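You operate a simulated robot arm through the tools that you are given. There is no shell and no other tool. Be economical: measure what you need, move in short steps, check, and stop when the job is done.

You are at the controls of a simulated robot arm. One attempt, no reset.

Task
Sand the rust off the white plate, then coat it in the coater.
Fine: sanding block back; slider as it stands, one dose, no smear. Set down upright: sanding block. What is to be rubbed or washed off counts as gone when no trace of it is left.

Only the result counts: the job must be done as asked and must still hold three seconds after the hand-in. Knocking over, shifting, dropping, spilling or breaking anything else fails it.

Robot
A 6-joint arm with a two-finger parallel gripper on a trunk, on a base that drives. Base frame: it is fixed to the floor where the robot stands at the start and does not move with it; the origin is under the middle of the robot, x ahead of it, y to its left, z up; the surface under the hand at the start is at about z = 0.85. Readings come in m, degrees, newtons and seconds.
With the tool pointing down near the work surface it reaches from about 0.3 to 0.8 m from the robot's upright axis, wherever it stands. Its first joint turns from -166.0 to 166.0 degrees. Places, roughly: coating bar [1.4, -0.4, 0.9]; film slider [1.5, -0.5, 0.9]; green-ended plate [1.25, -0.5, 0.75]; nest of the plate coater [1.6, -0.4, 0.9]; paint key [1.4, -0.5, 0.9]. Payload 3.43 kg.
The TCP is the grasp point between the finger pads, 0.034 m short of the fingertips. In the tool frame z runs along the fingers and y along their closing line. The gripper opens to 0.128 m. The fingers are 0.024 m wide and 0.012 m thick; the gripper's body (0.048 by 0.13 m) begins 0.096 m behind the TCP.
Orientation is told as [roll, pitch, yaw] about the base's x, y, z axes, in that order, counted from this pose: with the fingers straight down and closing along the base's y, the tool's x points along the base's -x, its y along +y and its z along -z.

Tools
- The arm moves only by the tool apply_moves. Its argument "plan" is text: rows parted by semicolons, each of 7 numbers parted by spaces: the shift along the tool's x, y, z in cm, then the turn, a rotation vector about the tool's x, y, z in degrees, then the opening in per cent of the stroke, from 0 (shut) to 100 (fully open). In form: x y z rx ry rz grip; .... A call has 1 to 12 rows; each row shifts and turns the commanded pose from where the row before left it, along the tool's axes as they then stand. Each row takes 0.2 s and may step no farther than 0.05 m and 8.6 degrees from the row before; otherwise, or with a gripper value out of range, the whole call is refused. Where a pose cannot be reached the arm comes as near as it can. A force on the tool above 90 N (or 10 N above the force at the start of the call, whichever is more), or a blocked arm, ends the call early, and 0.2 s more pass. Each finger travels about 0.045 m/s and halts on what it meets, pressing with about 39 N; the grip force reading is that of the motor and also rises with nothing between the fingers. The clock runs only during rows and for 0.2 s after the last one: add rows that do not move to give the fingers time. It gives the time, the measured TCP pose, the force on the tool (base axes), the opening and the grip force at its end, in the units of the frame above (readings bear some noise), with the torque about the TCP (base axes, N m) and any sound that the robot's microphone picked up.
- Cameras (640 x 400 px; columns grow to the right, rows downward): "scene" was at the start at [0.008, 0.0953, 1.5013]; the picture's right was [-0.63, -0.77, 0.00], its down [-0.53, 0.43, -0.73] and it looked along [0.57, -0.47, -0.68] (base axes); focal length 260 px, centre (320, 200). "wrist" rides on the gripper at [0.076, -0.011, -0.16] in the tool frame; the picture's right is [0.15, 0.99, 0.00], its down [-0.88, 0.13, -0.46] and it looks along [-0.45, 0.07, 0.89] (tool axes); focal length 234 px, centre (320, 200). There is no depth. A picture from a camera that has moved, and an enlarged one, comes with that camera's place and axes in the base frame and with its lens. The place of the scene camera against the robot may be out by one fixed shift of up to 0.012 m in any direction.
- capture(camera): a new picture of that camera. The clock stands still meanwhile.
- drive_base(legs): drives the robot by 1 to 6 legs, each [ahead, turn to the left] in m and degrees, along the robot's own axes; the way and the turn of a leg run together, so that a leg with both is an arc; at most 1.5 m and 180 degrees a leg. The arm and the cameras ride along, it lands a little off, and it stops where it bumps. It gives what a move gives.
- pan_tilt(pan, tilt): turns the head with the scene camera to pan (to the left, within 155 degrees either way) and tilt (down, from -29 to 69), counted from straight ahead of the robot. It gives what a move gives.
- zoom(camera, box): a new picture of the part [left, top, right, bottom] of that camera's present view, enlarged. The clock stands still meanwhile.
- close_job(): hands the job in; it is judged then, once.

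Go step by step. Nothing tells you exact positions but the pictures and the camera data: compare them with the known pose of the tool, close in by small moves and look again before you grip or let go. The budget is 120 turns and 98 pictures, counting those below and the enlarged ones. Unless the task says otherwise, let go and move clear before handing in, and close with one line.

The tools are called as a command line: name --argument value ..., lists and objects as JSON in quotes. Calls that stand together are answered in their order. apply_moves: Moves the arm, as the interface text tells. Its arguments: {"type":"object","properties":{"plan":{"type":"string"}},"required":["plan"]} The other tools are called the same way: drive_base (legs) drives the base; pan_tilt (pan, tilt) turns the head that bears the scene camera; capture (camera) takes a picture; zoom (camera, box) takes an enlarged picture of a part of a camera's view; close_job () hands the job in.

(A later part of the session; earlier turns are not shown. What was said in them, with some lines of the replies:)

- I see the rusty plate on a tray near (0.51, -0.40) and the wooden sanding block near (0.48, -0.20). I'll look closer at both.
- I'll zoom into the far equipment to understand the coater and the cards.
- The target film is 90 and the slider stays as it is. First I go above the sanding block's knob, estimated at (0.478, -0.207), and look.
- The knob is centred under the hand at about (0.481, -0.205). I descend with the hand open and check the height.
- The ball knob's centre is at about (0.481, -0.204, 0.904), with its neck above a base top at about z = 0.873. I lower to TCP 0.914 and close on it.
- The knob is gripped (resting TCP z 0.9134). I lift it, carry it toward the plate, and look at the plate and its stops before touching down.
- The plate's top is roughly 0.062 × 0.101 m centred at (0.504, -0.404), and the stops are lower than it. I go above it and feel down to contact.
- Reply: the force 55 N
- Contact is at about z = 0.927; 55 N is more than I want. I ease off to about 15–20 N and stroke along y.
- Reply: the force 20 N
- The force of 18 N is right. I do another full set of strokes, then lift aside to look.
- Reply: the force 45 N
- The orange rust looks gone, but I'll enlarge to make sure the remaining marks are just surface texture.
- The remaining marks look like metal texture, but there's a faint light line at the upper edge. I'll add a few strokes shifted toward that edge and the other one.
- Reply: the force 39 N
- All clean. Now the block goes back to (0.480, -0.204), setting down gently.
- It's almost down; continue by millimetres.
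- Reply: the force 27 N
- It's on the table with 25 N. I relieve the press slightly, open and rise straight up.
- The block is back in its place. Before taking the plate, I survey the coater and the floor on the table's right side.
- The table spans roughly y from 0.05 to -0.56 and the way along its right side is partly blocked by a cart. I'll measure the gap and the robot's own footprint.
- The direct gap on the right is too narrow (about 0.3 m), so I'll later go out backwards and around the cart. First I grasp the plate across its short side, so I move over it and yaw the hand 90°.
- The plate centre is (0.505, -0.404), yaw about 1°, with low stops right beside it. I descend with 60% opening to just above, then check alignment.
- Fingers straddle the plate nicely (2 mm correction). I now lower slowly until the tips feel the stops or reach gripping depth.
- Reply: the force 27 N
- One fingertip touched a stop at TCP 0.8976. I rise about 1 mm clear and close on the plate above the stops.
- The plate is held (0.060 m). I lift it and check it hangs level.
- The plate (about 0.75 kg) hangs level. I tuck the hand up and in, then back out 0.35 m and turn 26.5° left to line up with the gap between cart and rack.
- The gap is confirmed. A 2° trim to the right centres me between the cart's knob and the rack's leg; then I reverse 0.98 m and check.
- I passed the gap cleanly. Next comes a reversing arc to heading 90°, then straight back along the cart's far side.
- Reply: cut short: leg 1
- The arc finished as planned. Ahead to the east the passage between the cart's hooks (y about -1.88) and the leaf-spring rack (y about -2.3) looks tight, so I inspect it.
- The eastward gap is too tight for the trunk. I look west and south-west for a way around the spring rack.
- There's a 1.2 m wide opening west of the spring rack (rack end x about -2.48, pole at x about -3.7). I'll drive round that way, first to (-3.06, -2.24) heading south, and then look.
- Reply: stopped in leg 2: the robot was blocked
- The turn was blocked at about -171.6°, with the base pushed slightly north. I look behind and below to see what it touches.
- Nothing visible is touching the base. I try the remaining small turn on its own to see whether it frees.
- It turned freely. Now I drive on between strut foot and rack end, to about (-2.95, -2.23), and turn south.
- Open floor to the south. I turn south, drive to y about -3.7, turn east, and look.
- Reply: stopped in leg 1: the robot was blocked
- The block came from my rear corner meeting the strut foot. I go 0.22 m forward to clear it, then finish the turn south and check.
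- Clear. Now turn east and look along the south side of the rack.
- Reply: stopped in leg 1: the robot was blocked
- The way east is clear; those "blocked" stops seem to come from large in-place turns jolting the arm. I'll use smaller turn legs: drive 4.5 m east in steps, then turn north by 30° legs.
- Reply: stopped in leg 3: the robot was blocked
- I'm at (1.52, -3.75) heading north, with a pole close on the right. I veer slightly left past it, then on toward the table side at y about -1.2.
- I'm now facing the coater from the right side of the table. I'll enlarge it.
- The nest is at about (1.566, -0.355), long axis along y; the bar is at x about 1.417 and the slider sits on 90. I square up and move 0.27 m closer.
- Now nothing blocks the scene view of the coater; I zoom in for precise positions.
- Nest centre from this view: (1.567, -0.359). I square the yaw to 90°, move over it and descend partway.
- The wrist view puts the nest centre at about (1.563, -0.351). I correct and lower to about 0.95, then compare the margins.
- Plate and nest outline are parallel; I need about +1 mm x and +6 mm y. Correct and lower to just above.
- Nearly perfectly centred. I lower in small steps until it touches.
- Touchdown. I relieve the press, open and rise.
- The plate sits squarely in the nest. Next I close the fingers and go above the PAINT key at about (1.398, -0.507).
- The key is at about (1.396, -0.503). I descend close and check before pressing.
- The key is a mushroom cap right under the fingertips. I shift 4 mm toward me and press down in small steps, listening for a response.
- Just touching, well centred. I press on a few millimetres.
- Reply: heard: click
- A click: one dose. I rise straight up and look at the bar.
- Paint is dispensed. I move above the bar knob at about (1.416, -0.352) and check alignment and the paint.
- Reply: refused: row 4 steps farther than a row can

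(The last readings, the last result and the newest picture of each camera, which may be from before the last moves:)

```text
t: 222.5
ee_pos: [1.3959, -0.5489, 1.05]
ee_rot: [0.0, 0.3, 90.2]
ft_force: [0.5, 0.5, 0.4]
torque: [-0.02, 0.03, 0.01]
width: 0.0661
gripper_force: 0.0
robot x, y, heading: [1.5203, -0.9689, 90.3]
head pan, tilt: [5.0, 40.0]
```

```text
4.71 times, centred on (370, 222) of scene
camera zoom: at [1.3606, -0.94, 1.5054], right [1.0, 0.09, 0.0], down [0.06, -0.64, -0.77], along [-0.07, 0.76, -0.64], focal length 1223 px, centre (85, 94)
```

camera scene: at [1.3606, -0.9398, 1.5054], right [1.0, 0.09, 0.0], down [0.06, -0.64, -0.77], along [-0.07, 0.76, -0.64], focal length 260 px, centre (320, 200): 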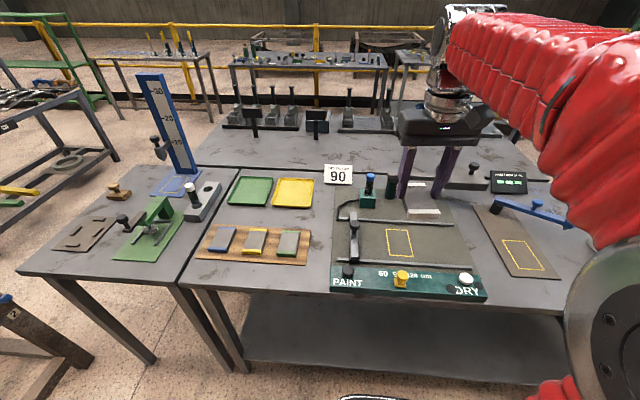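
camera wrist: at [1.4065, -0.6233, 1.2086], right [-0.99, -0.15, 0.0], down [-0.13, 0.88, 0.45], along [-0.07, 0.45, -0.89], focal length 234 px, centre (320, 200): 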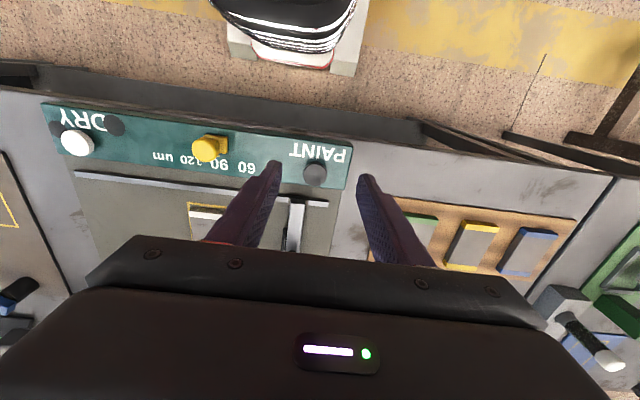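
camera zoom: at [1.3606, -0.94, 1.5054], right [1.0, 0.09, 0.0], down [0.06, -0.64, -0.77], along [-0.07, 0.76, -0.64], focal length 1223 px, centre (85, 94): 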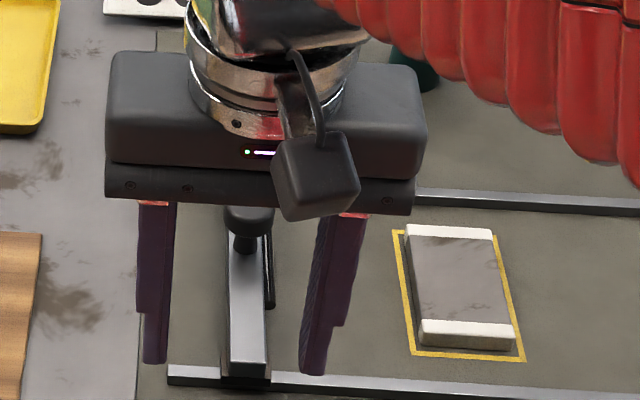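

A dark bead of paint lies along the bar's plate-facing side. I repeat the move in legal steps.

apply_moves --plan "-4 -0.4 0 0 0 0 60; -4 -0.4 0 0 0 0 60; -4 -0.4 0 0 0 0 60; -4 -0.4 0 0 0 0 60; -3.7 -0.4 0 0 0 0 60; 0 0 0 0 0 0 60"

capture --camera "wrist"

zoom --camera "scene" --box '[320, 180, 420, 265]'

```text
t: 223.9
ee_pos: [1.4157, -0.3507, 1.048]
ee_rot: [0.0, 0.3, 90.3]
ft_force: [0.0, -0.5, -0.1]
torque: [-0.02, 0.03, 0.01]
width: 0.0769
gripper_force: 0.0
robot x, y, heading: [1.5233, -0.9655, 90.2]
head pan, tilt: [5.0, 40.0]
```

```text
25 pictures are left
camera wrist: at [1.4263, -0.4256, 1.207], right [-0.99, -0.15, 0.0], down [-0.13, 0.88, 0.45], along [-0.07, 0.45, -0.89], focal length 234 px, centre (320, 200)
```

wrist: 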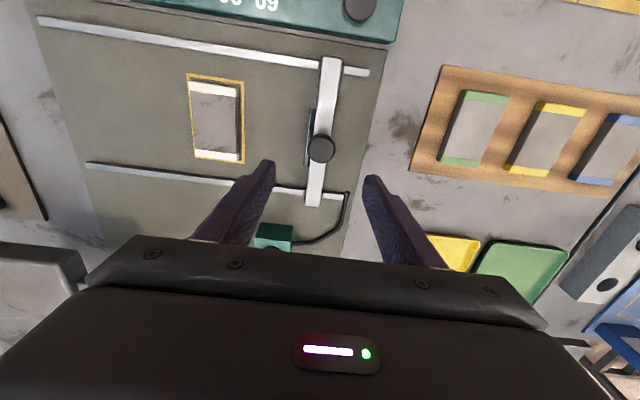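

```text
4.71 times, centred on (370, 222) of scene
camera zoom: at [1.3606, -0.9397, 1.5054], right [1.0, 0.09, 0.0], down [0.06, -0.64, -0.77], along [-0.07, 0.76, -0.64], focal length 1223 px, centre (85, 94)
```

zoom: 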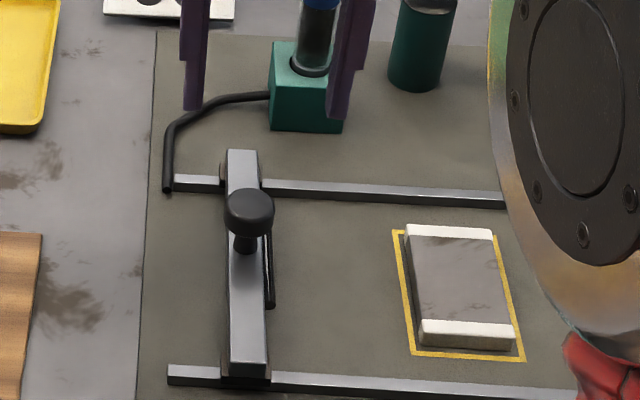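

The knob is centred at about (1.413, -0.353), with its cap top around z = 0.93. I descend with open fingers to either side and check.

apply_moves --plan "0.2 0.3 4 0 0 0 60; 0 0 4 0 0 0 60; 0 0 2 0 0 0 60; 0 0 0 0 0 0 60"

zoom --camera "scene" --box '[320, 180, 420, 265]'

zoom --camera "wrist" --box '[220, 80, 420, 240]'

```text
t: 224.9
ee_pos: [1.4128, -0.3545, 0.9489]
ee_rot: [0.0, 0.1, 90.2]
ft_force: [1.4, -0.3, -0.1]
torque: [-0.03, -0.04, -0.01]
width: 0.0768
gripper_force: 0.0
robot x, y, heading: [1.5233, -0.9651, 90.0]
head pan, tilt: [5.0, 40.0]
```

```text
4.71 times, centred on (370, 222) of scene
camera zoom: at [1.3606, -0.9397, 1.5054], right [1.0, 0.09, 0.0], down [0.06, -0.64, -0.77], along [-0.07, 0.76, -0.64], focal length 1223 px, centre (85, 94)
```

zoom: 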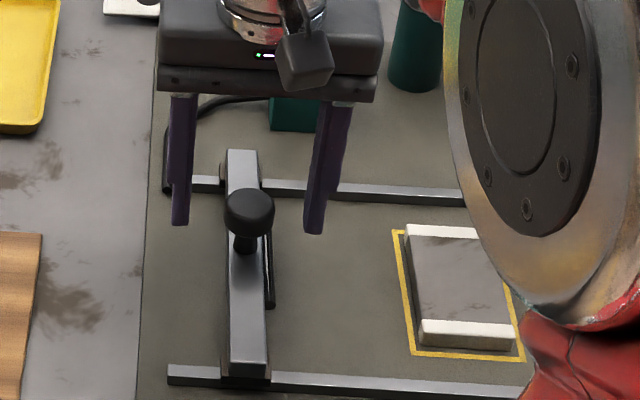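

```text
2.50 times, centred on (320, 160) of wrist
camera zoom: at [1.4234, -0.4294, 1.1078], right [-0.99, -0.15, 0.0], down [-0.13, 0.88, 0.45], along [-0.07, 0.45, -0.89], focal length 585 px, centre (320, 300)
```

zoom: 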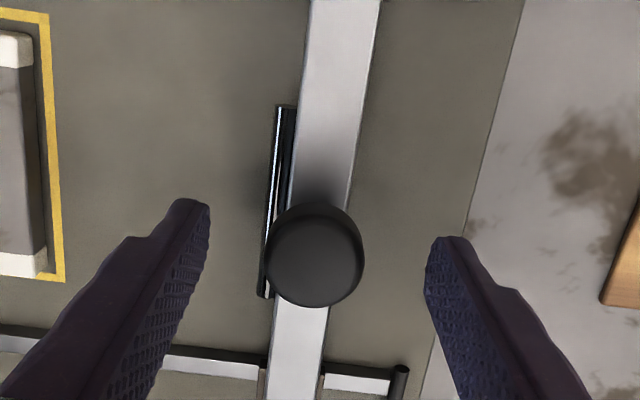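

Well aligned. I lower 1.2 cm and close on the knob.

apply_moves --plan "0 0 0.7 0 0 0 60; 0 0 0.5 0 0 0 60; 0 0 0 0 0 0 60"

apply_moves --plan "0 0 0 0 0 0 40; 0 0 0 0 0 0 20; 0 0 0 0 0 0 10; 0 0 0 0 0 0 10; 0 0 0 0 0 0 10"

zoom --camera "scene" --box '[320, 180, 420, 265]'

```text
t: 225.7
ee_pos: [1.4115, -0.3535, 0.9361]
ee_rot: [0.0, 0.3, 90.3]
ft_force: [0.1, 0.0, 0.3]
torque: [0.02, 0.0, 0.03]
width: 0.077
gripper_force: 0.1
robot x, y, heading: [1.5223, -0.9634, 90.0]
head pan, tilt: [5.0, 40.0]
```

```text
t: 226.9
ee_pos: [1.4139, -0.3544, 0.9365]
ee_rot: [-0.2, 0.3, 90.2]
ft_force: [29.3, -0.4, 2.0]
torque: [-0.04, -0.66, 0.0]
width: 0.0334
gripper_force: 44.8
robot x, y, heading: [1.5217, -0.965, 90.2]
head pan, tilt: [5.0, 40.0]
```

```text
4.71 times, centred on (370, 222) of scene
camera zoom: at [1.3612, -0.9397, 1.5055], right [1.0, 0.09, 0.0], down [0.06, -0.64, -0.77], along [-0.07, 0.76, -0.64], focal length 1223 px, centre (85, 94)
```

zoom: 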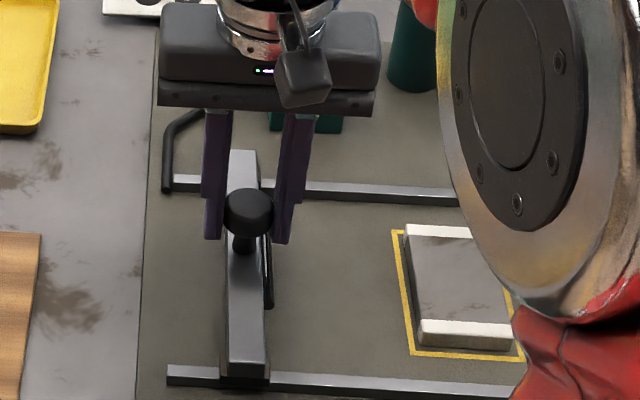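

The knob is held. I now draw the bar smoothly along +x up to just before the plate.

apply_moves --plan "0 -0.5 0 0 0 0 10; 0 -1 0 0 0 0 10; 0 -1 0 0 0 0 10; 0 -1 0 0 0 0 10; 0 -1 0 0 0 0 10; 0 -1 0 0 0 0 10; 0 -1 0 0 0 0 10; 0 -1 0 0 0 0 10"

zoom --camera "scene" --box '[330, 180, 450, 282]'

```text
t: 228.7
ee_pos: [1.4885, -0.3537, 0.9363]
ee_rot: [0.1, 0.3, 90.3]
ft_force: [-0.9, -24.1, 18.1]
torque: [-0.97, 0.04, -0.1]
width: 0.0335
gripper_force: 45.2
robot x, y, heading: [1.5219, -0.9673, 90.2]
head pan, tilt: [5.0, 40.0]
```

```text
3.92 times, centred on (390, 231) of scene
camera zoom: at [1.3606, -0.9413, 1.5054], right [1.0, 0.09, 0.0], down [0.06, -0.64, -0.77], along [-0.07, 0.76, -0.64], focal length 1019 px, centre (46, 78)
```

zoom: 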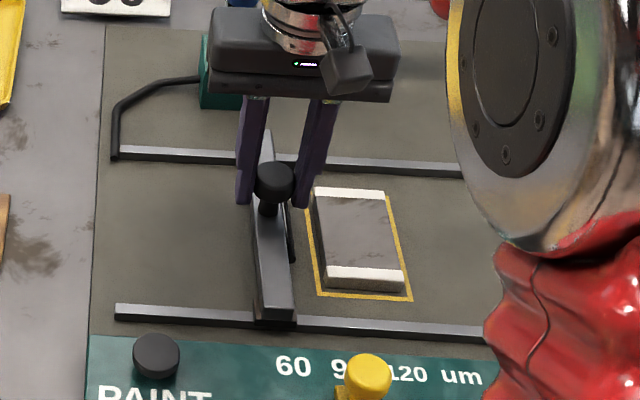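

The bar slides well, with some side load, which I relieve by 1.5 mm while continuing the stroke right across the plate without pausing.

apply_moves --plan "0.1 -0.8 -0.08 0 0 0 10; 0.05 -1 -0.03 0 0 0 10; 0.02 -1 0 0 0 0 10; 0.02 -1 0 0 0 0 10; 0.02 -1 0 0 0 0 10; 0.02 -1 0 0 0 0 10; 0.02 -1 0 0 0 0 10; 0.02 -1 0 0 0 0 10; 0.02 -1 0 0 0 0 10; 0.02 -1 0 0 0 0 10; 0.02 -1 0 0 0 0 10; 0.02 -1 0 0 0 0 10"

apply_moves --plan "0.02 -1 0 0 0 0 10; 0.02 -1 0 0 0 0 10; 0.02 -1 0 0 0 0 10; 0.02 -1 0 0 0 0 10; 0.02 -1 0 0 0 0 10; 0.02 -1 0 0 0 0 10; 0 0 0 0 0 0 10"

zoom --camera "scene" --box '[330, 180, 480, 290]'

```text
t: 231.3
ee_pos: [1.6065, -0.353, 0.9365]
ee_rot: [0.0, -0.1, 90.3]
ft_force: [-2.3, 36.1, -6.4]
torque: [0.62, 0.03, -0.04]
width: 0.0333
gripper_force: 45.1
robot x, y, heading: [1.5208, -0.967, 89.8]
head pan, tilt: [5.0, 40.0]
```

```text
t: 232.9
ee_pos: [1.6667, -0.3549, 0.9363]
ee_rot: [-0.1, 0.0, 90.2]
ft_force: [-1.6, 35.9, -2.5]
torque: [0.89, 0.03, -0.02]
width: 0.0333
gripper_force: 44.9
robot x, y, heading: [1.5203, -0.9631, 90.0]
head pan, tilt: [5.0, 40.0]
```

```text
3.64 times, centred on (405, 235) of scene
camera zoom: at [1.3606, -0.9381, 1.5054], right [1.0, 0.09, 0.0], down [0.06, -0.64, -0.77], along [-0.07, 0.76, -0.64], focal length 945 px, centre (11, 73)
```

zoom: 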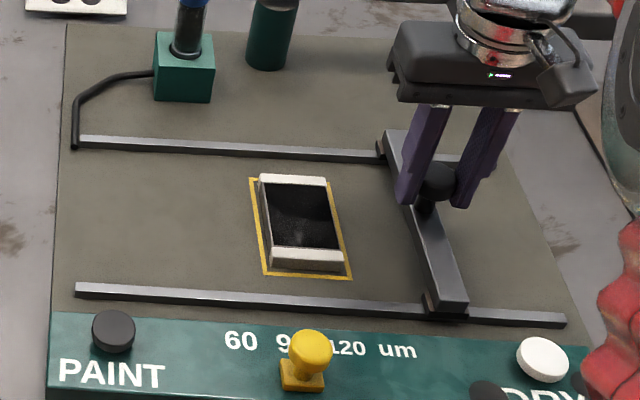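

The plate is coated black and the bar is past it. I relieve the side load, open slowly, rise straight up and inspect the film.

apply_moves --plan "-0.3 0 0 0 0 0 10; 0 0 0 0 0 0 25; 0 0 0 0 0 0 40; 0 0 0 0 0 0 55; 0 0 0 0 0 0 60; 0 0 0 0 0 0 60; 0 0 -4 0 0 0 60; 0 0 -5 0 0 0 60; 0 0 -5 0 0 0 60; 0 0 0 0 0 0 60"

zoom --camera "scene" --box '[380, 215, 425, 250]'

capture --camera "wrist"

zoom --camera "scene" --box '[320, 170, 500, 300]'

```text
t: 235.1
ee_pos: [1.6637, -0.3538, 1.0759]
ee_rot: [0.1, 0.4, 90.2]
ft_force: [0.6, -0.6, 0.1]
torque: [-0.01, 0.02, -0.02]
width: 0.0767
gripper_force: 0.1
robot x, y, heading: [1.5212, -0.9683, 90.3]
head pan, tilt: [5.0, 40.0]
```

```text
11.43 times, centred on (402, 232) of scene
camera zoom: at [1.3606, -0.9397, 1.5054], right [1.0, 0.09, 0.0], down [0.06, -0.64, -0.77], along [-0.07, 0.76, -0.64], focal length 2969 px, centre (-623, -171)
```

zoom: 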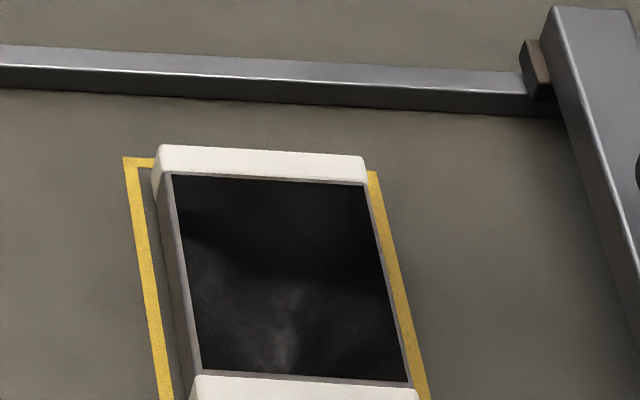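

```text
17 pictures are left
camera wrist: at [1.6749, -0.4289, 1.2353], right [-0.99, -0.15, 0.0], down [-0.13, 0.88, 0.45], along [-0.07, 0.45, -0.89], focal length 234 px, centre (320, 200)
```

wrist: 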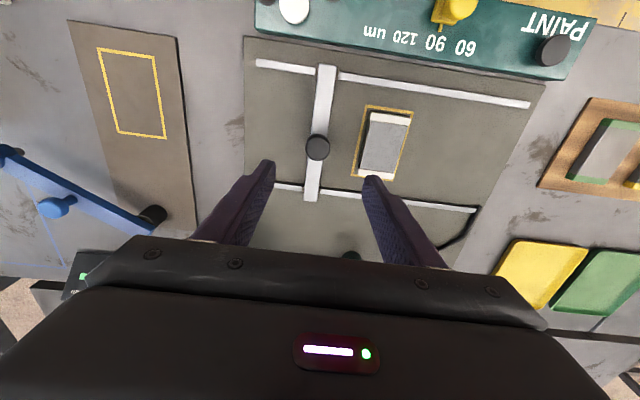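

```text
3.08 times, centred on (410, 235) of scene
camera zoom: at [1.3606, -0.9397, 1.5054], right [1.0, 0.09, 0.0], down [0.06, -0.64, -0.77], along [-0.07, 0.76, -0.64], focal length 799 px, centre (43, 92)
```

zoom: 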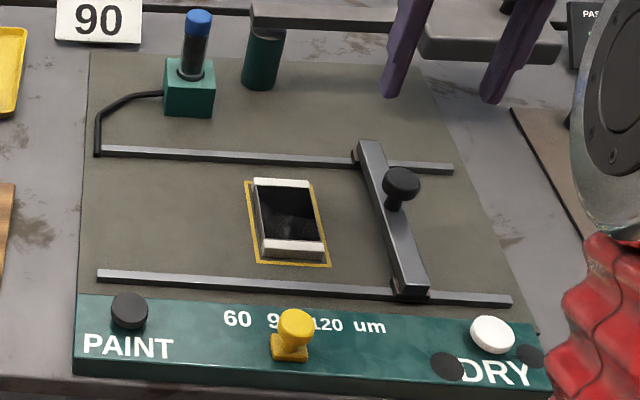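

The film is even and unsmeared, the plate sits in the nest, the slider is still on 90, the bar is parked past the plate, and the sanding block was standing back in its place when last seen. The hand is clear, so I hand in.

close_job

```text
The job is handed in.
```

The white plate has been sanded clean and given one even coat in the coater, with the slider left at 90. The sanding block is back upright in its place, and the job is handed in.
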